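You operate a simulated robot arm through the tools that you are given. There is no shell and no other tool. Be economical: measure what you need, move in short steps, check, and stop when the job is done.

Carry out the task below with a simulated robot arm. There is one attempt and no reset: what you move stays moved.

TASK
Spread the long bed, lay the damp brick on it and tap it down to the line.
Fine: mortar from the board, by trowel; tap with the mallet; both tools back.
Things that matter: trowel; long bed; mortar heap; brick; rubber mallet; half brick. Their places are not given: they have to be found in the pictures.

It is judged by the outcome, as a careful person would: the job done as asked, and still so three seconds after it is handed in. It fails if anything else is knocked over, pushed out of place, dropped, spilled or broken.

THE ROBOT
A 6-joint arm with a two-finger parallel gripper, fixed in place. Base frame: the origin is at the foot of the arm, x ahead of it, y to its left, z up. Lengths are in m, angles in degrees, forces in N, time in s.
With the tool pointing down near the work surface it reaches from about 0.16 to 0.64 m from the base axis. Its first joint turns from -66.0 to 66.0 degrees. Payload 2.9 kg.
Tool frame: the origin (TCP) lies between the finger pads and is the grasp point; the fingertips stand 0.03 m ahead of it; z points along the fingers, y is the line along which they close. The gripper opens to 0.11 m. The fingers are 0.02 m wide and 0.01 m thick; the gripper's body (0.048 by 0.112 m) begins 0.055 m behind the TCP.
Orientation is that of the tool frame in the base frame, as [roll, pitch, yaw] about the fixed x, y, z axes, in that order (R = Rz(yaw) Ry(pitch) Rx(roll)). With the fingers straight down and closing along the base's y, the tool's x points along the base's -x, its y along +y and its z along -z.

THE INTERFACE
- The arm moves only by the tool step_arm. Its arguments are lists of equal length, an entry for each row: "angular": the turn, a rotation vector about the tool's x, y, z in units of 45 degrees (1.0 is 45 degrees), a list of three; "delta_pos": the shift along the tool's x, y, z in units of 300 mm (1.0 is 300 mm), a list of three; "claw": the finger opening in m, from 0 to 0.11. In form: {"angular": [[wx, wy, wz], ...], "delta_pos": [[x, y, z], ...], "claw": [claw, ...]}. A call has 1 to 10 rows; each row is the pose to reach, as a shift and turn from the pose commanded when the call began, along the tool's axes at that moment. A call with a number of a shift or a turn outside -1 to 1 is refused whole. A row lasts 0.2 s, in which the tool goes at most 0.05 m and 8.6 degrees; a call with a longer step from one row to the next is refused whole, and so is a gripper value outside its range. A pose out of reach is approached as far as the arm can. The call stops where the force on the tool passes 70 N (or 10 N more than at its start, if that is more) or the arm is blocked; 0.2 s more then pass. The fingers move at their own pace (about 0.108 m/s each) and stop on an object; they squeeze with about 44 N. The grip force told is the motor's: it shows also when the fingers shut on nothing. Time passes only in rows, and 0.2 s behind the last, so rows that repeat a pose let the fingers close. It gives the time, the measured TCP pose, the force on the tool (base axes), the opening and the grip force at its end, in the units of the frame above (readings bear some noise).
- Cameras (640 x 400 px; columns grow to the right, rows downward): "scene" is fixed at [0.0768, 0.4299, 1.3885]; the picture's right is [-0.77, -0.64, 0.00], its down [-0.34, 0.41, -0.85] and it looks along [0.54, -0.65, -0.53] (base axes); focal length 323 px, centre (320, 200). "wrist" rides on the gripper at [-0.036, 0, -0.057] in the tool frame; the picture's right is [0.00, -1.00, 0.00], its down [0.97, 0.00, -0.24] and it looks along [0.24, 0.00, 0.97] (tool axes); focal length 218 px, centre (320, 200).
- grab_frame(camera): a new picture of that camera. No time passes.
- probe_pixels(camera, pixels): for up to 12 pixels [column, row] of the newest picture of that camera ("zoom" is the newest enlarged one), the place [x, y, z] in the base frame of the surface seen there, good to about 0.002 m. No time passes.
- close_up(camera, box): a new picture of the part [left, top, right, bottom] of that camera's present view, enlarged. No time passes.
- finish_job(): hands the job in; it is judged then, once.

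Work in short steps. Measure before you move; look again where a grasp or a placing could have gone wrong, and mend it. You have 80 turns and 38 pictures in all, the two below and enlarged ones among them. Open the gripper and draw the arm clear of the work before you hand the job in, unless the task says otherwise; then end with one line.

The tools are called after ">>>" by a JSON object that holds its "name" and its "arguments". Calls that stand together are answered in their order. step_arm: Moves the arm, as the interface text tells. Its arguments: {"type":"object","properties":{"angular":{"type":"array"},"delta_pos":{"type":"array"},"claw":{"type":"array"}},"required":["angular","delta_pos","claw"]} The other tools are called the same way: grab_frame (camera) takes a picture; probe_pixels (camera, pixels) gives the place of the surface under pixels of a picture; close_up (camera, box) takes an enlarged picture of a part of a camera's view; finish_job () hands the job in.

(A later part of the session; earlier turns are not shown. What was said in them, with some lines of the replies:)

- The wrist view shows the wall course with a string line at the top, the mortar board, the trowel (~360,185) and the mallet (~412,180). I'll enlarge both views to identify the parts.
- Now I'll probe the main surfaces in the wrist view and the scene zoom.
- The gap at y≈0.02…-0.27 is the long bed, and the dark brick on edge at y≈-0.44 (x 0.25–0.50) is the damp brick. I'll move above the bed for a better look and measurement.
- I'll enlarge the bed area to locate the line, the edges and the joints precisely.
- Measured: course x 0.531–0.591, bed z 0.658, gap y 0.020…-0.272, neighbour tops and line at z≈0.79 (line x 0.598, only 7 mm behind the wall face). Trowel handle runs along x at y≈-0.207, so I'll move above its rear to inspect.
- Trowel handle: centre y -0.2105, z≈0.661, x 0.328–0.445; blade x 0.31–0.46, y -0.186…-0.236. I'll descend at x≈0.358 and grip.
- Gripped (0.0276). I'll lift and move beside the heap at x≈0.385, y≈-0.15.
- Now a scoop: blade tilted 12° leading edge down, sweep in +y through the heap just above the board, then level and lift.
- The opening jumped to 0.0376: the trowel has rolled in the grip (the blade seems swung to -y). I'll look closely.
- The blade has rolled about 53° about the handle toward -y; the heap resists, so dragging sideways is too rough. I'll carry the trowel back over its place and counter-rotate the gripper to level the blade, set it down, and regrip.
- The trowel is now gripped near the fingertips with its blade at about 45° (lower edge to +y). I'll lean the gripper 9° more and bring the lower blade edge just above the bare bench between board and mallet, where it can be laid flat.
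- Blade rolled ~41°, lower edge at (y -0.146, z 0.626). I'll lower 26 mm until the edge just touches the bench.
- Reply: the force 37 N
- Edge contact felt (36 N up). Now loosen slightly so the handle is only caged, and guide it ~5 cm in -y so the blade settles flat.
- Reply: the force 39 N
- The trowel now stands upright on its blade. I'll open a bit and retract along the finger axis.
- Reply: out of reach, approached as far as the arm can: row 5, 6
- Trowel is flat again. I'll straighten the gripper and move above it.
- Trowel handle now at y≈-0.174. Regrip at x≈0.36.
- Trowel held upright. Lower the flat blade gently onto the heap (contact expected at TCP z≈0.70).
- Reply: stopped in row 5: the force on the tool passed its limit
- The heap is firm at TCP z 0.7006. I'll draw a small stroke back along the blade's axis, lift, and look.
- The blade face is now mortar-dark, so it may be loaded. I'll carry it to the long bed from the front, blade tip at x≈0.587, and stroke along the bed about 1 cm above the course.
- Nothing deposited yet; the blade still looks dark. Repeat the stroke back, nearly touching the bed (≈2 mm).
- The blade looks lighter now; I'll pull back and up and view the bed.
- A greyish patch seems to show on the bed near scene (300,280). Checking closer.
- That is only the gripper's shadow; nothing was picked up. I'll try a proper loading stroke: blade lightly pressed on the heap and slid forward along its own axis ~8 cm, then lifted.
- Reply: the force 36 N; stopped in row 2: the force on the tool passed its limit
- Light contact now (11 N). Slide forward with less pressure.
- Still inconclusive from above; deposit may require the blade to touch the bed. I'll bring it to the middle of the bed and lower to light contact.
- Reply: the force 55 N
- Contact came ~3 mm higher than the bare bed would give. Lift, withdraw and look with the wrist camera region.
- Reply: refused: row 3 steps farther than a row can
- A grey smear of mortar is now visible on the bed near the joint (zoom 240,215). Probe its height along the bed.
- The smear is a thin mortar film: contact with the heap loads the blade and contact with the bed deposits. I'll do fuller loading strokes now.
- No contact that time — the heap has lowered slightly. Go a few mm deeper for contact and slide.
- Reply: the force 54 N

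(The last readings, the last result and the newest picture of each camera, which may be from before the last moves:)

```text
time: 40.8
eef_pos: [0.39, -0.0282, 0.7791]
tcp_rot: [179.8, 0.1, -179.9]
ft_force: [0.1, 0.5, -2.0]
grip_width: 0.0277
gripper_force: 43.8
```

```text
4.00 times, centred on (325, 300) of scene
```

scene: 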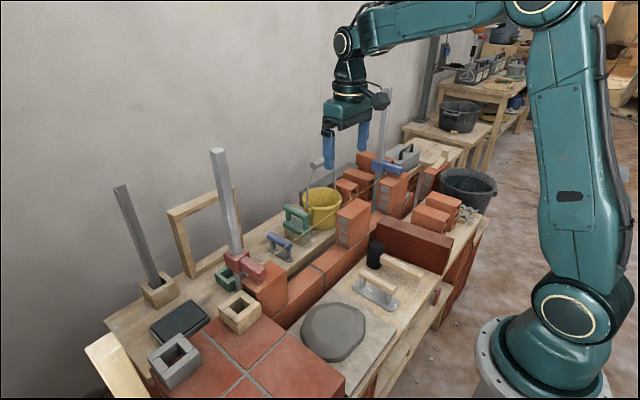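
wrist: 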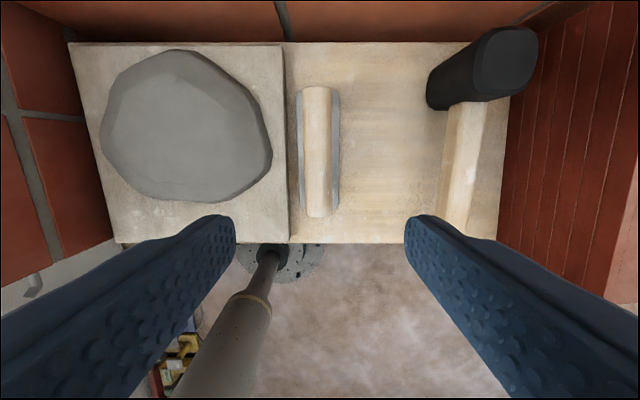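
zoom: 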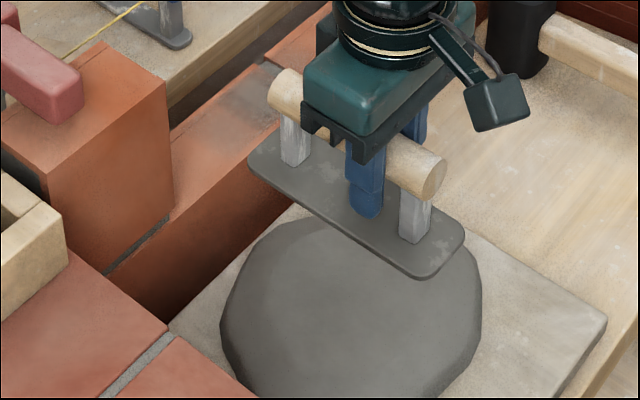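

Now stroke the bed in light contact from the left end, slowly.

>>> {"name": "step_arm", "arguments": {"angular": [[0, 0, 0], [0, 0, 0], [0, 0, 0], [0, 0, 0], [0, 0, 0], [0, 0, 0], [0, 0, 0], [0, 0, 0], [0, 0, 0], [0, 0, 0]], "delta_pos": [[-0.12, 0.03, 0], [-0.25, 0.06, 0.05], [-0.315, 0.05, 0.1], [-0.315, 0.05, 0.18], [-0.315, 0.05, 0.205], [-0.315, 0.05, 0.2127], [-0.315, -0.02, 0.2127], [-0.315, -0.09, 0.2127], [-0.315, -0.16, 0.211], [-0.315, -0.23, 0.2095]], "claw": [0, 0, 0, 0, 0, 0, 0, 0, 0, 0]}}

>>> {"name": "step_arm", "arguments": {"angular": [[0, 0, 0], [0, 0, 0], [0, 0, 0], [0, 0, 0], [0, 0, 0], [0, 0, 0], [0, 0, 0], [0, 0, 0], [0, 0, 0]], "delta_pos": [[0, -0.07, 0], [0, -0.14, 0], [0, -0.21, 0], [0, -0.28, 0.003], [0, -0.35, 0.003], [0, -0.42, 0.003], [0, -0.48, 0.003], [0, -0.48, -0.08], [0.1, -0.4, -0.2]], "claw": [0, 0, 0, 0, 0, 0, 0, 0, 0]}}

```text
time: 43.0
eef_pos: [0.4834, -0.0959, 0.7158]
tcp_rot: [179.8, 0.1, -180.0]
ft_force: [-0.2, 6.7, 18.0]
grip_width: 0.0277
gripper_force: 44.1
```

```text
refused: row 9 steps farther than a row can; nothing moved
```

>>> {"name": "step_arm", "arguments": {"angular": [[0, 0, 0], [0, 0, 0], [0, 0, 0], [0, 0, 0], [0, 0, 0], [0, 0, 0], [0, 0, 0], [0, 0, 0], [0, 0, 0]], "delta_pos": [[0, -0.07, -0.001], [0, -0.14, -0.001], [0, -0.21, 0], [0, -0.28, 0.002], [0, -0.35, 0.002], [0, -0.42, 0.002], [0, -0.48, 0.002], [0, -0.48, -0.08], [0.1, -0.42, -0.18]], "claw": [0, 0, 0, 0, 0, 0, 0, 0, 0]}}

>>> {"name": "step_arm", "arguments": {"angular": [[0, 0, 0], [0, 0, 0], [0, 0, 0], [0, 0, 0], [0, 0, 0]], "delta_pos": [[0.12, 0, -0.08], [0.25, 0, -0.1], [0.38, 0, -0.1], [0.5, 0, -0.1], [0.5, 0, -0.1]], "claw": [0, 0, 0, 0, 0]}}

>>> {"name": "close_up", "arguments": {"camera": "scene", "box": [270, 230, 370, 320]}}

```text
time: 45.0
eef_pos: [0.4533, -0.2198, 0.7687]
tcp_rot: [179.8, -0.1, -180.0]
ft_force: [-0.5, 0.0, -3.0]
grip_width: 0.0277
gripper_force: 43.5
```

```text
time: 46.2
eef_pos: [0.3031, -0.2193, 0.8005]
tcp_rot: [179.8, 0.1, -179.9]
ft_force: [-0.3, -0.1, -2.6]
grip_width: 0.0277
gripper_force: 43.8
```

```text
4.44 times, centred on (320, 275) of scene
```

zoom: 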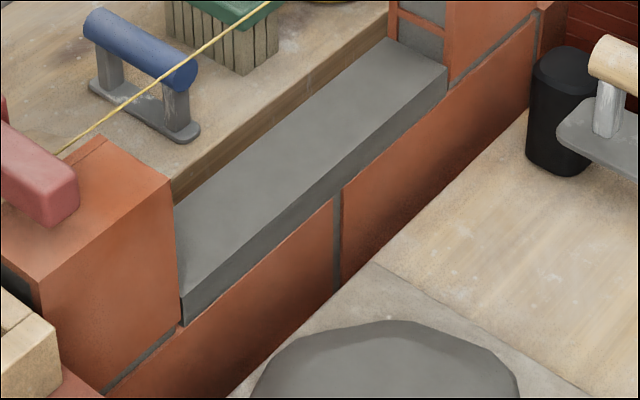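

The full bed is spread. Check its height, then return the trowel to its original place (grasp point x≈0.361, y≈-0.210).

>>> {"name": "probe_pixels", "arguments": {"camera": "zoom", "pixels": [[200, 230], [300, 160], [400, 80], [200, 270], [320, 180], [430, 75], [180, 215], [390, 45], [185, 290], [445, 70]]}}

>>> {"name": "step_arm", "arguments": {"angular": [[0, 0, 0], [0, 0, 0], [0, 0, 0], [0, 0, 0], [0, 0, 0], [0, 0, 0]], "delta_pos": [[-0.1, 0.015, 0], [-0.192, 0.03, 0.1], [-0.192, 0.03, 0.25], [-0.192, 0.03, 0.4], [-0.192, 0.03, 0.46], [-0.192, 0.03, 0.472]], "claw": [0, 0, 0, 0, 0, 0]}}

```text
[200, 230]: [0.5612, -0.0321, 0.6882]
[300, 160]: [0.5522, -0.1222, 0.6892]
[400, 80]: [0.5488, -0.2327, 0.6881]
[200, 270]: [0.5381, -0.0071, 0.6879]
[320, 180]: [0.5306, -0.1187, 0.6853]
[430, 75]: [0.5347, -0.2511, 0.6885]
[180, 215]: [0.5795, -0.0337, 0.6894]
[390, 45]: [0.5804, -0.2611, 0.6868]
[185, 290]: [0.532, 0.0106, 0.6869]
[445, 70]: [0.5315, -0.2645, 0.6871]
```

```text
time: 47.6
eef_pos: [0.3624, -0.2116, 0.6583]
tcp_rot: [179.8, 0.0, 180.0]
ft_force: [-0.4, 0.1, -2.5]
grip_width: 0.0276
gripper_force: 44.3
```

Bed is z 0.688, 30 mm thick, so the brick will first stand ~16 mm proud — enough to keep fingertips above the line. Lower the trowel the last 2 mm and release.

>>> {"name": "step_arm", "arguments": {"angular": [[0, 0, 0], [0, 0, 0], [0, 0, 0], [0, 0, 0], [0, 0, 0], [0, 0, 0], [0, 0, 0], [0, 0, 0]], "delta_pos": [[0, 0, 0.004], [0, 0, 0.007], [0, 0, 0.007], [0, 0, 0.007], [0, 0, 0.0], [0, 0, -0.15], [0, 0, -0.3], [0, 0, -0.45]], "claw": [0, 0, 0.04, 0.07, 0.07, 0.07, 0.07, 0.07]}}

>>> {"name": "step_arm", "arguments": {"angular": [[0, 0, 0], [0, 0, 0], [0, 0, 0], [0, 0, 0], [0, 0, 0]], "delta_pos": [[0, -0.15, -0.1], [0, -0.3, -0.2], [0, -0.45, -0.3], [0, -0.6, -0.4], [0, -0.76, -0.4]], "claw": [0.1, 0.1, 0.1, 0.1, 0.1]}}

>>> {"name": "grab_frame", "arguments": {"camera": "wrist"}}

```text
time: 49.4
eef_pos: [0.3599, -0.2114, 0.7949]
tcp_rot: [179.8, 0.0, -179.9]
ft_force: [0.3, 0.3, 0.0]
grip_width: 0.07
gripper_force: 0.1
```

```text
refused: row 1 steps farther than a row can; nothing moved
```

```text
7 pictures are left
```

wrist: 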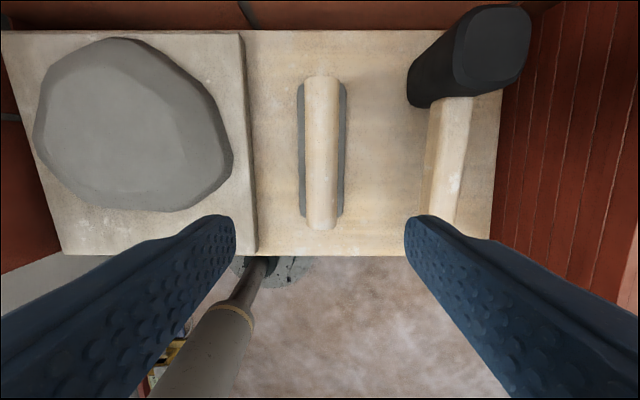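

Trowel is back where it was. Now move above the damp brick for exact geometry (it seems slightly yawed).

>>> {"name": "step_arm", "arguments": {"angular": [[0, 0, 0], [0, 0, 0], [0, 0, 0], [0, 0, 0], [0, 0, 0], [0, 0, 0]], "delta_pos": [[0, -0.1, -0.1], [0, -0.22, -0.2], [0, -0.34, -0.3], [0, -0.46, -0.4], [0, -0.6, -0.45], [0, -0.76, -0.45]], "claw": [0.1, 0.1, 0.1, 0.1, 0.1, 0.1]}}

>>> {"name": "grab_frame", "arguments": {"camera": "wrist"}}

```text
time: 50.8
eef_pos: [0.3619, -0.4394, 0.9285]
tcp_rot: [179.8, 0.0, -179.9]
ft_force: [-0.2, 0.3, -0.6]
grip_width: 0.1
gripper_force: 0.1
```

```text
6 pictures are left
```

wrist: 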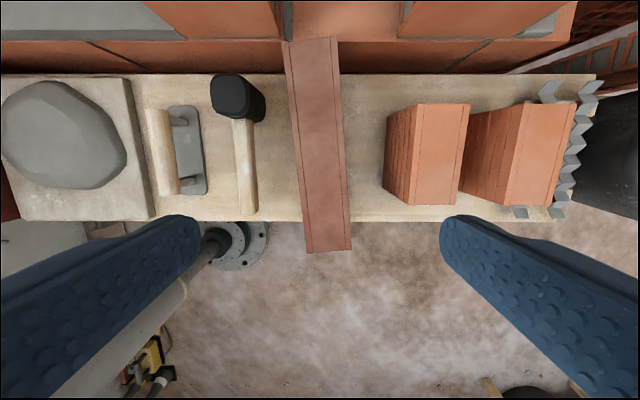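

>>> {"name": "probe_pixels", "arguments": {"camera": "wrist", "pixels": [[290, 44], [334, 40], [309, 248], [349, 246], [298, 140], [341, 140], [303, 190], [346, 200], [312, 41], [330, 248], [320, 140], [292, 70]]}}

```text
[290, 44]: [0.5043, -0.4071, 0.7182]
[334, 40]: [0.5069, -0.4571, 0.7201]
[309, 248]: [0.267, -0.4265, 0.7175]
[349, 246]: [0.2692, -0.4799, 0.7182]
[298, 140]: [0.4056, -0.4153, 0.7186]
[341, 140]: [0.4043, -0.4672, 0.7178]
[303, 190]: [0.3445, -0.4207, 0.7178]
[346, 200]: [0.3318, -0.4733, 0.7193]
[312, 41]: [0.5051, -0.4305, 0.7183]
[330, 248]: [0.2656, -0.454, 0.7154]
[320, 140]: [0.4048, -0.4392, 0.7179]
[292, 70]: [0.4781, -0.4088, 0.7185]
```

Brick centre ≈(0.385,-0.443), yawed +5°, top z 0.718, 0.25×0.06. I'll grip with only ~11 mm fingertip overlap so the fingers stay above the line at placing.

>>> {"name": "step_arm", "arguments": {"angular": [[0, 0, -0.111], [0, 0, -0.111], [0, 0, -0.111], [0, 0, -0.111], [0, 0, -0.111], [0, 0, -0.111], [0, 0, -0.111], [0, 0, -0.111], [0, 0, -0.111]], "delta_pos": [[-0.08, -0.012, 0.1], [-0.08, -0.012, 0.25], [-0.08, -0.012, 0.4], [-0.08, -0.012, 0.55], [-0.08, -0.012, 0.61], [-0.08, -0.012, 0.64], [-0.08, -0.012, 0.64], [-0.08, -0.012, 0.64], [-0.08, -0.012, 0.64]], "claw": [0.1, 0.1, 0.1, 0.1, 0.1, 0.1, 0, 0, 0]}}

>>> {"name": "step_arm", "arguments": {"angular": [[0, 0, 0], [0, 0, 0], [0, 0, 0], [0, 0, 0]], "delta_pos": [[0, 0, -0.02], [0, 0, -0.06], [0, 0, -0.1], [0, 0, -0.1]], "claw": [0, 0, 0, 0]}}

```text
time: 52.8
eef_pos: [0.3853, -0.4441, 0.7342]
tcp_rot: [179.9, 0.1, -174.9]
ft_force: [1.9, 5.6, 0.5]
grip_width: 0.0598
gripper_force: 43.7
```

```text
time: 53.8
eef_pos: [0.3846, -0.4443, 0.7638]
tcp_rot: [179.9, -0.1, -174.8]
ft_force: [0.4, -0.4, -12.0]
grip_width: 0.0597
gripper_force: 43.7
```

Held well (12 N), but the overlap is ~14 mm; I want ~9 mm to stay above the line. Set back down, regrip 5 mm higher, lift.

>>> {"name": "step_arm", "arguments": {"angular": [[0, 0, 0], [0, 0, 0], [0, 0, 0], [0, 0, 0], [0, 0, 0], [0, 0, 0], [0, 0, 0], [0, 0, 0]], "delta_pos": [[0, 0, 0.06], [0, 0, 0.094], [0, 0, 0.1], [0, 0, 0.1], [0, 0, 0.084], [0, 0, 0.084], [0, 0, 0.084], [0, 0, 0.084]], "claw": [0, 0, 0, 0.075, 0.075, 0.0, 0.0, 0.0]}}

>>> {"name": "step_arm", "arguments": {"angular": [[0, 0, 0], [0, 0, 0], [0, 0, 0], [0, 0, 0], [0, 0, 0]], "delta_pos": [[0, 0, -0.03], [0, 0, -0.1], [0, 0, -0.2], [0, 0, -0.3], [0, 0, -0.4]], "claw": [0, 0, 0, 0, 0]}}

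```text
time: 55.6
eef_pos: [0.3864, -0.442, 0.7415]
tcp_rot: [179.8, 0.0, -174.9]
ft_force: [0.7, 5.8, 7.3]
grip_width: 0.0595
gripper_force: 44.0
```

```text
time: 56.8
eef_pos: [0.3859, -0.4437, 0.8598]
tcp_rot: [179.7, -0.1, -175.0]
ft_force: [-0.2, 0.2, -11.6]
grip_width: 0.0598
gripper_force: 43.8
```

Good: ~8 mm overlap, level. Raise clear of the wall and turn the brick 85° to lie along the course.

>>> {"name": "step_arm", "arguments": {"angular": [[0, 0, -0.15], [0, 0, -0.31], [0, 0, -0.47], [0, 0, -0.63], [0, 0, -0.79], [0, 0, -0.945]], "delta_pos": [[0, 0, -0.06], [0, 0, -0.12], [0, 0, -0.18], [0, 0, -0.24], [0, 0, -0.3], [0, 0, -0.36]], "claw": [0, 0, 0, 0, 0, 0]}}

>>> {"name": "step_arm", "arguments": {"angular": [[0, 0, -0.15], [0, 0, -0.31], [0, 0, -0.47], [0, 0, -0.63], [0, 0, -0.79], [0, 0, -0.944]], "delta_pos": [[0, 0, 0], [0, 0, 0], [0, 0, 0], [0, 0, 0], [0, 0, 0], [0, 0, 0]], "claw": [0, 0, 0, 0, 0, 0]}}

```text
time: 58.2
eef_pos: [0.3873, -0.4453, 0.968]
tcp_rot: [179.9, 0.2, -132.3]
ft_force: [0.2, 1.0, -12.0]
grip_width: 0.0597
gripper_force: 43.5
```

```text
time: 59.6
eef_pos: [0.3863, -0.4448, 0.9683]
tcp_rot: [179.9, 0.1, -89.8]
ft_force: [-0.2, 0.2, -11.0]
grip_width: 0.0597
gripper_force: 44.1
```

Brick is along y now. Carry it in +y at this height, then in +x over the bed.

>>> {"name": "step_arm", "arguments": {"angular": [[0, 0, 0], [0, 0, 0], [0, 0, 0], [0, 0, 0], [0, 0, 0], [0, 0, 0], [0, 0, 0], [0, 0, 0]], "delta_pos": [[-0.1, 0, 0], [-0.22, 0, 0], [-0.34, 0, 0], [-0.46, 0, 0], [-0.58, 0, 0], [-0.7, 0, 0], [-0.82, 0, 0], [-0.93, 0, 0]], "claw": [0, 0, 0, 0, 0, 0, 0, 0]}}

>>> {"name": "step_arm", "arguments": {"angular": [[0, 0, 0], [0, 0, 0], [0, 0, 0], [0, 0, 0], [0, 0, 0], [0, 0, 0], [0, 0, 0]], "delta_pos": [[-0.03, -0.08, 0], [-0.06, -0.17, 0], [-0.1, -0.27, 0], [-0.13, -0.37, 0], [-0.13, -0.47, 0], [-0.13, -0.577, 0], [-0.13, -0.577, 0]], "claw": [0, 0, 0, 0, 0, 0, 0]}}

>>> {"name": "close_up", "arguments": {"camera": "scene", "box": [230, 150, 430, 330]}}

```text
time: 61.4
eef_pos: [0.3858, -0.1661, 0.9677]
tcp_rot: [-179.9, 0.0, -90.0]
ft_force: [0.1, 0.8, -10.6]
grip_width: 0.0599
gripper_force: 43.9
```

```text
time: 63.0
eef_pos: [0.5589, -0.1263, 0.9669]
tcp_rot: [-179.9, 0.2, -90.1]
ft_force: [-0.6, -0.4, -12.1]
grip_width: 0.0598
gripper_force: 44.0
```

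```text
2.22 times, centred on (330, 240) of scene
```

zoom: 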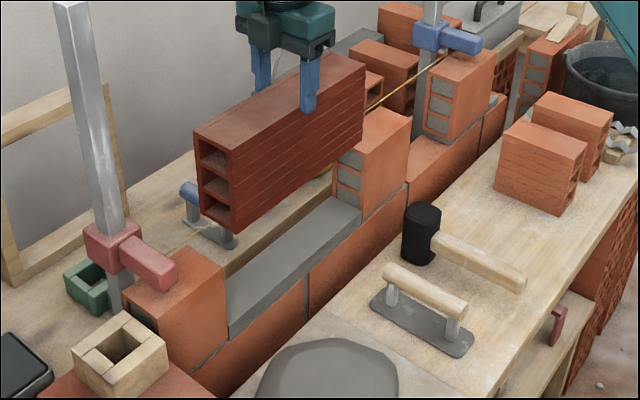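

>>> {"name": "probe_pixels", "arguments": {"camera": "zoom", "pixels": [[232, 155], [228, 225], [290, 160], [361, 100], [361, 140], [200, 135], [197, 190], [270, 100], [240, 220], [340, 150], [218, 185], [345, 70]]}}

```text
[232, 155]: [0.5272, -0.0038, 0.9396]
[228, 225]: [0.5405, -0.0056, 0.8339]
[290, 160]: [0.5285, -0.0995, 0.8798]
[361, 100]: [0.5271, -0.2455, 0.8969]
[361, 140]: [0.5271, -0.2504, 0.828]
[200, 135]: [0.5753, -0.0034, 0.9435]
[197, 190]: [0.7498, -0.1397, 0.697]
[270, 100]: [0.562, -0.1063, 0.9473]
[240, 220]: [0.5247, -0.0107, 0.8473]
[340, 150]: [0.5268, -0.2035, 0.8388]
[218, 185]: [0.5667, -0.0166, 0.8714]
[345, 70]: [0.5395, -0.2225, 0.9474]
```

Brick front is at x 0.527 (course 0.5315), y -0.002…-0.252. Shift +4 mm in x and lower slowly to the mortar.

>>> {"name": "step_arm", "arguments": {"angular": [[0, 0, 0], [0, 0, 0], [0, 0, 0], [0, 0, 0], [0, 0, 0], [0, 0, 0], [0, 0, 0]], "delta_pos": [[0, -0.013, 0.0], [0, -0.013, 0.12], [0, -0.013, 0.25], [0, -0.013, 0.37], [0, -0.013, 0.43], [0, -0.013, 0.45], [0, -0.013, 0.457]], "claw": [0, 0, 0, 0, 0, 0, 0]}}

```text
time: 64.6
eef_pos: [0.5627, -0.1271, 0.8307]
tcp_rot: [-179.9, 0.1, -89.9]
ft_force: [0.0, -0.5, -11.4]
grip_width: 0.0595
gripper_force: 43.6
```

>>> {"name": "step_arm", "arguments": {"angular": [[0, 0, 0], [0, 0, 0], [0, 0, 0]], "delta_pos": [[0, 0, 0.006], [0, 0, 0.011], [0, 0, 0.011]], "claw": [0, 0, 0]}}

```text
time: 65.4
eef_pos: [0.563, -0.1266, 0.8289]
tcp_rot: [-179.9, 0.2, -90.0]
ft_force: [-1.5, 2.0, -4.0]
grip_width: 0.0597
gripper_force: 44.1
```

Weight is transferring. One more mm, then release with a small opening and lift.

>>> {"name": "step_arm", "arguments": {"angular": [[0, 0, 0], [0, 0, 0], [0, 0, 0], [0, 0, 0], [0, 0, 0], [0, 0, 0], [0, 0, 0]], "delta_pos": [[0, 0, 0.003], [0, 0, 0.003], [0, 0, 0.003], [0, 0, -0.05], [0, 0, -0.15], [0, 0, -0.3], [0, 0, -0.3]], "claw": [0, 0.068, 0.068, 0.068, 0.068, 0.07, 0.07]}}

>>> {"name": "close_up", "arguments": {"camera": "scene", "box": [230, 170, 430, 330]}}

```text
time: 67.0
eef_pos: [0.5627, -0.1251, 0.919]
tcp_rot: [180.0, 0.2, -89.8]
ft_force: [0.0, -0.7, -0.6]
grip_width: 0.07
gripper_force: 0.0
```

```text
2.50 times, centred on (330, 250) of scene
```

zoom: 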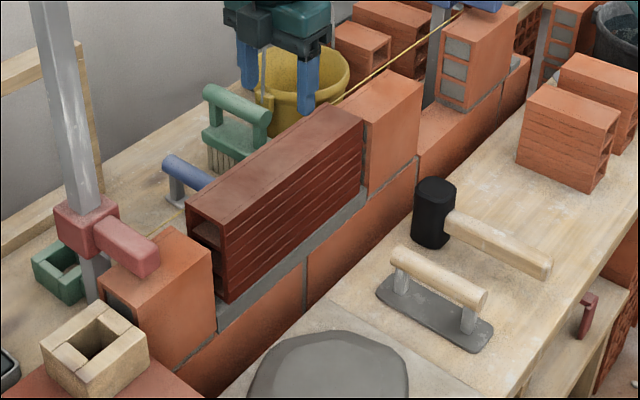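

>>> {"name": "probe_pixels", "arguments": {"camera": "zoom", "pixels": [[228, 245], [280, 240], [355, 195], [230, 295], [358, 120], [300, 150], [200, 195], [340, 125], [240, 220], [362, 150], [192, 205], [392, 90]]}}

```text
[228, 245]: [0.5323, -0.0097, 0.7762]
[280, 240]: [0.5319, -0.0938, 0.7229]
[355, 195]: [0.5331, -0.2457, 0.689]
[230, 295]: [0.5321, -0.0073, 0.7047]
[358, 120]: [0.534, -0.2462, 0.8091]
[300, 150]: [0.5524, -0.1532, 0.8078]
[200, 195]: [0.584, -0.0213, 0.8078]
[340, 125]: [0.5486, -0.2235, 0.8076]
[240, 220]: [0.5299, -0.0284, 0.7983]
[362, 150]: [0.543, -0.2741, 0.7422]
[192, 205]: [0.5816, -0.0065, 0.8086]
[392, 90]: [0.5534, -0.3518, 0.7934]
```

Brick seated square: front x 0.532, y ends fine, top z 0.808 (17 mm proud). Now turn the gripper back and go to the mallet.

>>> {"name": "step_arm", "arguments": {"angular": [[0, 0, 0.166], [0, 0, 0.333], [0, 0, 0.5], [0, 0, 0.667], [0, 0, 0.833], [0, 0, 1.0]], "delta_pos": [[0.05, 0.06, 0], [0.1, 0.12, 0], [0.16, 0.18, 0], [0.22, 0.24, 0], [0.28, 0.3, 0], [0.333, 0.36, 0]], "claw": [0.07, 0.07, 0.07, 0.07, 0.07, 0.07]}}

>>> {"name": "step_arm", "arguments": {"angular": [[0, 0, 0.166], [0, 0, 0.333], [0, 0, 0.5], [0, 0, 0.667], [0, 0, 0.833], [0, 0, 1.0]], "delta_pos": [[0, 0, 0], [0, 0, 0], [0, 0, 0], [0, 0, 0], [0, 0, 0], [0, 0, 0]], "claw": [0.07, 0.07, 0.07, 0.07, 0.07, 0.07]}}

```text
time: 68.4
eef_pos: [0.4528, -0.2267, 0.9155]
tcp_rot: [179.9, 0.2, -135.1]
ft_force: [-0.3, -0.9, 0.0]
grip_width: 0.0703
gripper_force: 0.0
```

```text
time: 69.8
eef_pos: [0.4542, -0.2273, 0.9177]
tcp_rot: [179.8, 0.0, 179.9]
ft_force: [-0.9, -0.5, 0.1]
grip_width: 0.0701
gripper_force: 0.1
```

>>> {"name": "step_arm", "arguments": {"angular": [[0, 0, 0], [0, 0, 0], [0, 0, 0], [0, 0, 0], [0, 0, 0]], "delta_pos": [[0.04, -0.06, 0.09], [0.08, -0.12, 0.18], [0.13, -0.18, 0.27], [0.17, -0.25, 0.36], [0.213, -0.31, 0.457]], "claw": [0.07, 0.07, 0.07, 0.07, 0.07]}}

>>> {"name": "grab_frame", "arguments": {"camera": "wrist"}}

```text
time: 71.0
eef_pos: [0.3906, -0.3216, 0.7775]
tcp_rot: [179.8, 0.1, -179.9]
ft_force: [-0.1, -0.2, 0.4]
grip_width: 0.0699
gripper_force: 0.1
```

```text
3 pictures are left
```

wrist: 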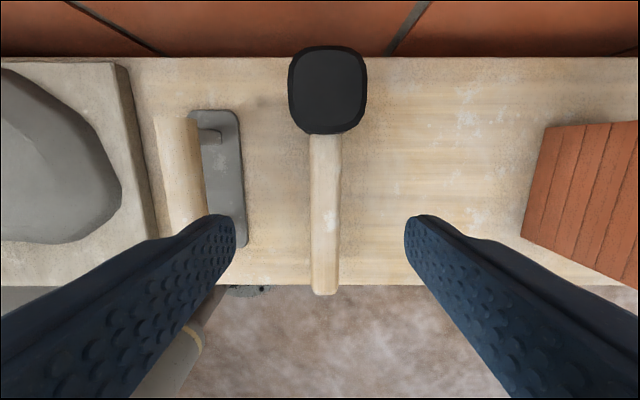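

>>> {"name": "probe_pixels", "arguments": {"camera": "wrist", "pixels": [[327, 150], [324, 280], [312, 210], [338, 210], [326, 210], [296, 85], [362, 85], [328, 52], [328, 120], [328, 85], [328, 132], [310, 170]]}}

```text
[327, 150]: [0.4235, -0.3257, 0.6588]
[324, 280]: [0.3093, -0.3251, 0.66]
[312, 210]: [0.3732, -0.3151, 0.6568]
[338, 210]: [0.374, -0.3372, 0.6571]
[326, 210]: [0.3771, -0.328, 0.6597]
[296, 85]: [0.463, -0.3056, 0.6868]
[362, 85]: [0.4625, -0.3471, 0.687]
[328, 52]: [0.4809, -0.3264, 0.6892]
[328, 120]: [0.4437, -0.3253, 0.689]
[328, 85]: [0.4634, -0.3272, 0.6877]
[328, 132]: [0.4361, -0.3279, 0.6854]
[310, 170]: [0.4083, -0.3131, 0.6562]
```

Mallet handle centre y≈-0.326, head centre (0.460,-0.326). Descend, grip at x≈0.39, lift.

>>> {"name": "step_arm", "arguments": {"angular": [[0, 0, 0], [0, 0, 0], [0, 0, 0], [0, 0, 0], [0, 0, 0], [0, 0, 0], [0, 0, 0], [0, 0, 0]], "delta_pos": [[0, -0.015, 0.13], [0, -0.015, 0.27], [0, -0.015, 0.39], [0, -0.015, 0.425], [0, -0.015, 0.435], [0, -0.015, 0.435], [0, -0.015, 0.435], [0, -0.015, 0.435]], "claw": [0.07, 0.07, 0.07, 0.07, 0.07, 0, 0, 0]}}

>>> {"name": "step_arm", "arguments": {"angular": [[0, 0, 0], [0, 0, 0], [0, 0, 0], [0, 0, 0], [0, 0, 0], [0, 0, 0], [0, 0, 0]], "delta_pos": [[0, 0, -0.06], [0, 0, -0.18], [0, 0, -0.32], [0, 0, -0.48], [0, 0, -0.64], [0, 0, -0.8], [0, 0, -0.83]], "claw": [0, 0, 0, 0, 0, 0, 0]}}

```text
time: 72.8
eef_pos: [0.3915, -0.3241, 0.6489]
tcp_rot: [179.8, 0.1, 179.9]
ft_force: [-1.1, -0.6, 0.4]
grip_width: 0.0259
gripper_force: 43.6
```

```text
time: 74.4
eef_pos: [0.3917, -0.323, 0.8992]
tcp_rot: [179.8, 0.0, -179.8]
ft_force: [0.7, 0.0, -4.0]
grip_width: 0.0256
gripper_force: 43.5
```

Mallet held. Move so its head is above the brick's centre.

>>> {"name": "step_arm", "arguments": {"angular": [[0, 0, 0], [0, 0, 0], [0, 0, 0], [0, 0, 0], [0, 0, 0], [0, 0, 0]], "delta_pos": [[-0.05, 0.1, 0], [-0.1, 0.22, 0], [-0.16, 0.34, 0], [-0.22, 0.46, 0], [-0.28, 0.57, 0], [-0.328, 0.657, 0]], "claw": [0, 0, 0, 0, 0, 0]}}

>>> {"name": "step_arm", "arguments": {"angular": [[0, 0, 0], [0, 0, 0], [0, 0, 0], [0, 0, 0], [0, 0, 0], [0, 0, 0]], "delta_pos": [[0, 0, 0.06], [0, 0, 0.11], [0, 0, 0.13], [0, 0, 0.14], [0, 0, 0.15], [0, 0, 0.16]], "claw": [0, 0, 0, 0, 0, 0]}}

```text
time: 75.8
eef_pos: [0.4879, -0.1245, 0.9004]
tcp_rot: [179.8, 0.0, 179.9]
ft_force: [1.1, 0.0, -3.2]
grip_width: 0.0259
gripper_force: 43.8
```

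```text
time: 77.2
eef_pos: [0.4887, -0.1261, 0.8515]
tcp_rot: [179.8, 0.0, -179.9]
ft_force: [0.1, 0.1, -3.4]
grip_width: 0.0257
gripper_force: 43.9
```

No force yet though the head should be near the top; check with one close-up.

>>> {"name": "close_up", "arguments": {"camera": "scene", "box": [270, 190, 380, 290]}}

```text
4.00 times, centred on (325, 240) of scene
```

zoom: 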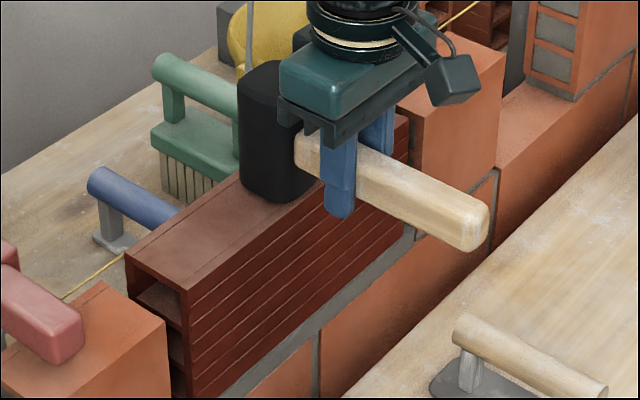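

>>> {"name": "probe_pixels", "arguments": {"camera": "zoom", "pixels": [[190, 240], [170, 255], [215, 225], [230, 260], [320, 185], [300, 205], [187, 280], [465, 80], [80, 320], [270, 198], [400, 135], [260, 340]]}}

```text
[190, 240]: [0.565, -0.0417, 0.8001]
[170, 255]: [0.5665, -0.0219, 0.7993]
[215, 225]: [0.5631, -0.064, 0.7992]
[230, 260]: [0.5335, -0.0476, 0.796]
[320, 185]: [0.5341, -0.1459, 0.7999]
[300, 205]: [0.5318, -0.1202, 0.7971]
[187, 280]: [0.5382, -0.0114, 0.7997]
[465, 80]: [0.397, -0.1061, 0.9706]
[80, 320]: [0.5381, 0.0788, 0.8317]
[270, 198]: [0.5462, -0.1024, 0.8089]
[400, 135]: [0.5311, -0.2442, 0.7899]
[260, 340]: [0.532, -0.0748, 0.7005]
```

Brick top is now 0.7995 and level — it is sinking under the mallet; target ≈0.791. Raise and give another gentle tap ~4 mm deeper.

>>> {"name": "step_arm", "arguments": {"angular": [[0, 0, 0], [0, 0, 0], [0, 0, 0], [0, 0, 0], [0, 0, 0], [0, 0, 0], [0, 0, 0]], "delta_pos": [[0, 0, -0.05], [0, 0, -0.05], [0, 0, -0.02], [0, 0, -0.005], [0, 0, 0.005], [0, 0, 0.013], [0, 0, 0.013]], "claw": [0, 0, 0, 0, 0, 0, 0]}}

```text
time: 78.8
eef_pos: [0.4889, -0.1272, 0.8479]
tcp_rot: [179.8, 0.0, -180.0]
ft_force: [0.1, -0.6, -4.1]
grip_width: 0.0257
gripper_force: 44.3
```

>>> {"name": "step_arm", "arguments": {"angular": [[0, 0, 0], [0, 0, 0], [0, 0, 0]], "delta_pos": [[0, 0, 0.002], [0, 0, 0.004], [0, 0, 0.006]], "claw": [0, 0, 0]}}

```text
time: 79.6
eef_pos: [0.4889, -0.1267, 0.8465]
tcp_rot: [179.8, 0.0, -179.9]
ft_force: [-0.4, 0.6, -3.1]
grip_width: 0.0258
gripper_force: 44.1
```

Still no reaction; use a close-up to measure the brick top.

>>> {"name": "close_up", "arguments": {"camera": "scene", "box": [270, 190, 380, 290]}}

```text
4.00 times, centred on (325, 240) of scene
```

zoom: 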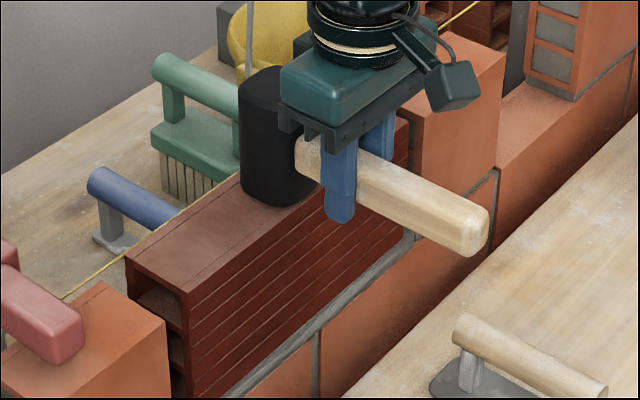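

>>> {"name": "probe_pixels", "arguments": {"camera": "zoom", "pixels": [[190, 240], [170, 255], [215, 225], [187, 275], [210, 255], [230, 215], [205, 235], [180, 250], [260, 215], [467, 100], [450, 60], [100, 330]]}}

```text
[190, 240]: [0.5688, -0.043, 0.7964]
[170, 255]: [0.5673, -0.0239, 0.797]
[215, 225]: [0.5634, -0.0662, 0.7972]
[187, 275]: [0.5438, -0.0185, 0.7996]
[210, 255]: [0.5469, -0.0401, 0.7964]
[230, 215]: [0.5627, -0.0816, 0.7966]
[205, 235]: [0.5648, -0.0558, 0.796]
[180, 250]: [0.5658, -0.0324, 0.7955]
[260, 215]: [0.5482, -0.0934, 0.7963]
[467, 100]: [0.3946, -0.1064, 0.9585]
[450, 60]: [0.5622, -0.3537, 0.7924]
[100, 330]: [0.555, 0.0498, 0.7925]
```

Brick top ≈0.7966 against 0.7925 for its neighbours in the same picture: ~4 mm to go, and it follows the head. Tap again, gently, 3.5 mm deeper.

>>> {"name": "step_arm", "arguments": {"angular": [[0, 0, 0], [0, 0, 0], [0, 0, 0], [0, 0, 0], [0, 0, 0], [0, 0, 0], [0, 0, 0]], "delta_pos": [[0, 0, -0.025], [0, 0, -0.025], [0, 0, -0.008], [0, 0, 0.0], [0, 0, 0.004], [0, 0, 0.008], [0, 0, 0.0115]], "claw": [0, 0, 0, 0, 0, 0, 0]}}

>>> {"name": "step_arm", "arguments": {"angular": [[0, 0, 0], [0, 0, 0]], "delta_pos": [[0, 0, 0], [0, 0, 0]], "claw": [0, 0]}}

```text
time: 81.2
eef_pos: [0.489, -0.1275, 0.8437]
tcp_rot: [179.9, 0.1, 179.9]
ft_force: [-2.9, -0.6, 1.7]
grip_width: 0.0254
gripper_force: 44.0
```

```text
time: 81.8
eef_pos: [0.4878, -0.1275, 0.8427]
tcp_rot: [179.9, 0.0, -179.9]
ft_force: [-0.6, -0.3, -2.8]
grip_width: 0.0255
gripper_force: 44.2
```

Contact felt and brick yielded; estimated level with its neighbours. Raise the mallet and use the last picture to verify.

>>> {"name": "step_arm", "arguments": {"angular": [[0, 0, 0], [0, 0, 0], [0, 0, 0]], "delta_pos": [[0, 0, -0.05], [0, 0, -0.15], [0, 0, -0.19]], "claw": [0, 0, 0]}}

>>> {"name": "close_up", "arguments": {"camera": "scene", "box": [270, 190, 390, 300]}}

```text
time: 82.6
eef_pos: [0.4895, -0.1261, 0.9003]
tcp_rot: [179.8, 0.0, -179.9]
ft_force: [-0.1, 0.1, -4.3]
grip_width: 0.0256
gripper_force: 44.4
```

```text
3.64 times, centred on (330, 245) of scene
```

zoom: 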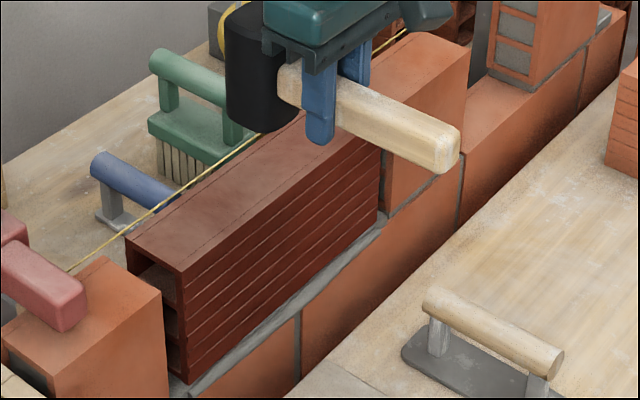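

>>> {"name": "probe_pixels", "arguments": {"camera": "zoom", "pixels": [[190, 225], [160, 240], [220, 200], [250, 175], [280, 155], [300, 145], [180, 262], [290, 170], [410, 75], [430, 60], [440, 85], [110, 290]]}}

>>> {"name": "probe_pixels", "arguments": {"camera": "zoom", "pixels": [[200, 215], [230, 195], [260, 190], [210, 235], [170, 235], [240, 210], [90, 300], [120, 310], [100, 275], [450, 60], [420, 90], [400, 55]]}}

```text
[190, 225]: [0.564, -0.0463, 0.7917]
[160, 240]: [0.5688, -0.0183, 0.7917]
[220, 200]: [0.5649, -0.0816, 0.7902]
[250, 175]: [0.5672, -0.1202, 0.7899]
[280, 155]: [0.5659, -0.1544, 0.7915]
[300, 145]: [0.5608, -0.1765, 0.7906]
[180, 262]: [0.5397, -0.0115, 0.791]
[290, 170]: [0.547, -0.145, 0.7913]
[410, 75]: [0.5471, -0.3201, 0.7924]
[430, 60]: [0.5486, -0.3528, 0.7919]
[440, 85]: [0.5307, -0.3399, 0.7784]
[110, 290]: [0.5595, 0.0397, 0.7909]
```

```text
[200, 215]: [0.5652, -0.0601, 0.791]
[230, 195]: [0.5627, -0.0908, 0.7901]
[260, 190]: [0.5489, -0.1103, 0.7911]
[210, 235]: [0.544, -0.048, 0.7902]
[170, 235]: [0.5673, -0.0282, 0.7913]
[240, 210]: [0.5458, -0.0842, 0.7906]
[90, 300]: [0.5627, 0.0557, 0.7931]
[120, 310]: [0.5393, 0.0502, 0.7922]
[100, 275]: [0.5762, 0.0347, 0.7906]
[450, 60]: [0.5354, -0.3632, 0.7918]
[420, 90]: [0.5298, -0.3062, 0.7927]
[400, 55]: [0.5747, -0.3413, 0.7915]
```

Brick top 0.791 along its length versus neighbours 0.792: on the line and level. Return the mallet to its place.

>>> {"name": "step_arm", "arguments": {"angular": [[0, 0, 0], [0, 0, 0], [0, 0, 0], [0, 0, 0], [0, 0, 0], [0, 0, 0], [0, 0, 0]], "delta_pos": [[0.06, -0.1, -0.02], [0.12, -0.2, -0.02], [0.18, -0.32, -0.02], [0.24, -0.44, -0.02], [0.3, -0.56, -0.02], [0.325, -0.655, 0], [0.325, -0.657, 0.1]], "claw": [0, 0, 0, 0, 0, 0, 0]}}

>>> {"name": "step_arm", "arguments": {"angular": [[0, 0, 0], [0, 0, 0], [0, 0, 0], [0, 0, 0], [0, 0, 0], [0, 0, 0], [0, 0, 0]], "delta_pos": [[0, 0, 0.14], [0, 0, 0.28], [0, 0, 0.42], [0, 0, 0.56], [0, 0, 0.67], [0, 0, 0.71], [0, 0, 0.725]], "claw": [0, 0, 0, 0, 0, 0, 0]}}

```text
time: 84.2
eef_pos: [0.3916, -0.3236, 0.8699]
tcp_rot: [179.8, 0.1, -179.9]
ft_force: [0.1, -0.9, -3.5]
grip_width: 0.0255
gripper_force: 44.4
```

```text
time: 85.8
eef_pos: [0.3934, -0.3221, 0.6523]
tcp_rot: [179.8, 0.1, -179.9]
ft_force: [-1.0, 0.4, -4.2]
grip_width: 0.0259
gripper_force: 43.7
```

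Still ~3 mm above the bench; creep down to contact.

>>> {"name": "step_arm", "arguments": {"angular": [[0, 0, 0], [0, 0, 0], [0, 0, 0], [0, 0, 0]], "delta_pos": [[0.002, -0.003, 0.004], [0.002, -0.003, 0.007], [0.002, -0.003, 0.009], [0.002, -0.003, 0.009]], "claw": [0, 0, 0, 0]}}

```text
time: 86.8
eef_pos: [0.3918, -0.3244, 0.6496]
tcp_rot: [179.7, 0.1, 180.0]
ft_force: [-1.8, 0.3, 1.1]
grip_width: 0.0258
gripper_force: 43.7
```

Contact made. Release and rise straight up, clear of everything.

>>> {"name": "step_arm", "arguments": {"angular": [[0, 0, 0], [0, 0, 0], [0, 0, 0], [0, 0, 0], [0, 0, 0], [0, 0, 0], [0, 0, 0], [0, 0, 0], [0, 0, 0]], "delta_pos": [[0, 0, 0.001], [0, 0, 0.001], [0, 0, 0.0], [0, 0, -0.08], [0, 0, -0.2], [0, 0, -0.35], [0, 0, -0.5], [0, 0, -0.65], [0, 0, -0.8]], "claw": [0.04, 0.07, 0.07, 0.07, 0.07, 0.07, 0.07, 0.07, 0.1]}}

>>> {"name": "step_arm", "arguments": {"angular": [[0, 0, 0], [0, 0, 0], [0, 0, 0], [0, 0, 0], [0, 0, 0], [0, 0, 0]], "delta_pos": [[0, 0, -0.12], [0, 0, -0.25], [0, 0, -0.38], [0, 0, -0.45], [0, 0, -0.45], [0, 0, -0.45]], "claw": [0.1, 0.1, 0.1, 0.1, 0.1, 0.1]}}

```text
time: 88.8
eef_pos: [0.3924, -0.3263, 0.8907]
tcp_rot: [179.9, 0.0, -179.9]
ft_force: [-0.4, 0.1, 0.5]
grip_width: 0.0999
gripper_force: 0.1
```

```text
time: 90.2
eef_pos: [0.3917, -0.3255, 1.0243]
tcp_rot: [179.8, 0.1, -179.8]
ft_force: [0.5, -0.5, 0.2]
grip_width: 0.0998
gripper_force: 0.1
```

The gripper is open and empty, and the arm is well clear of the work. Handing in.

>>> {"name": "finish_job", "arguments": {}}

```text
The job is handed in.
```

The long bed is spread from the board with the trowel, and the damp brick is laid on it and tapped level, within about 1 mm of its neighbours and the line. Trowel and mallet are back in their places; I had no pictures left to check the mallet after putting it down, so that rests on the arm's readings. Early on, the trowel rolled in the grip at the heap and I re-set it on the bare bench before carrying on.
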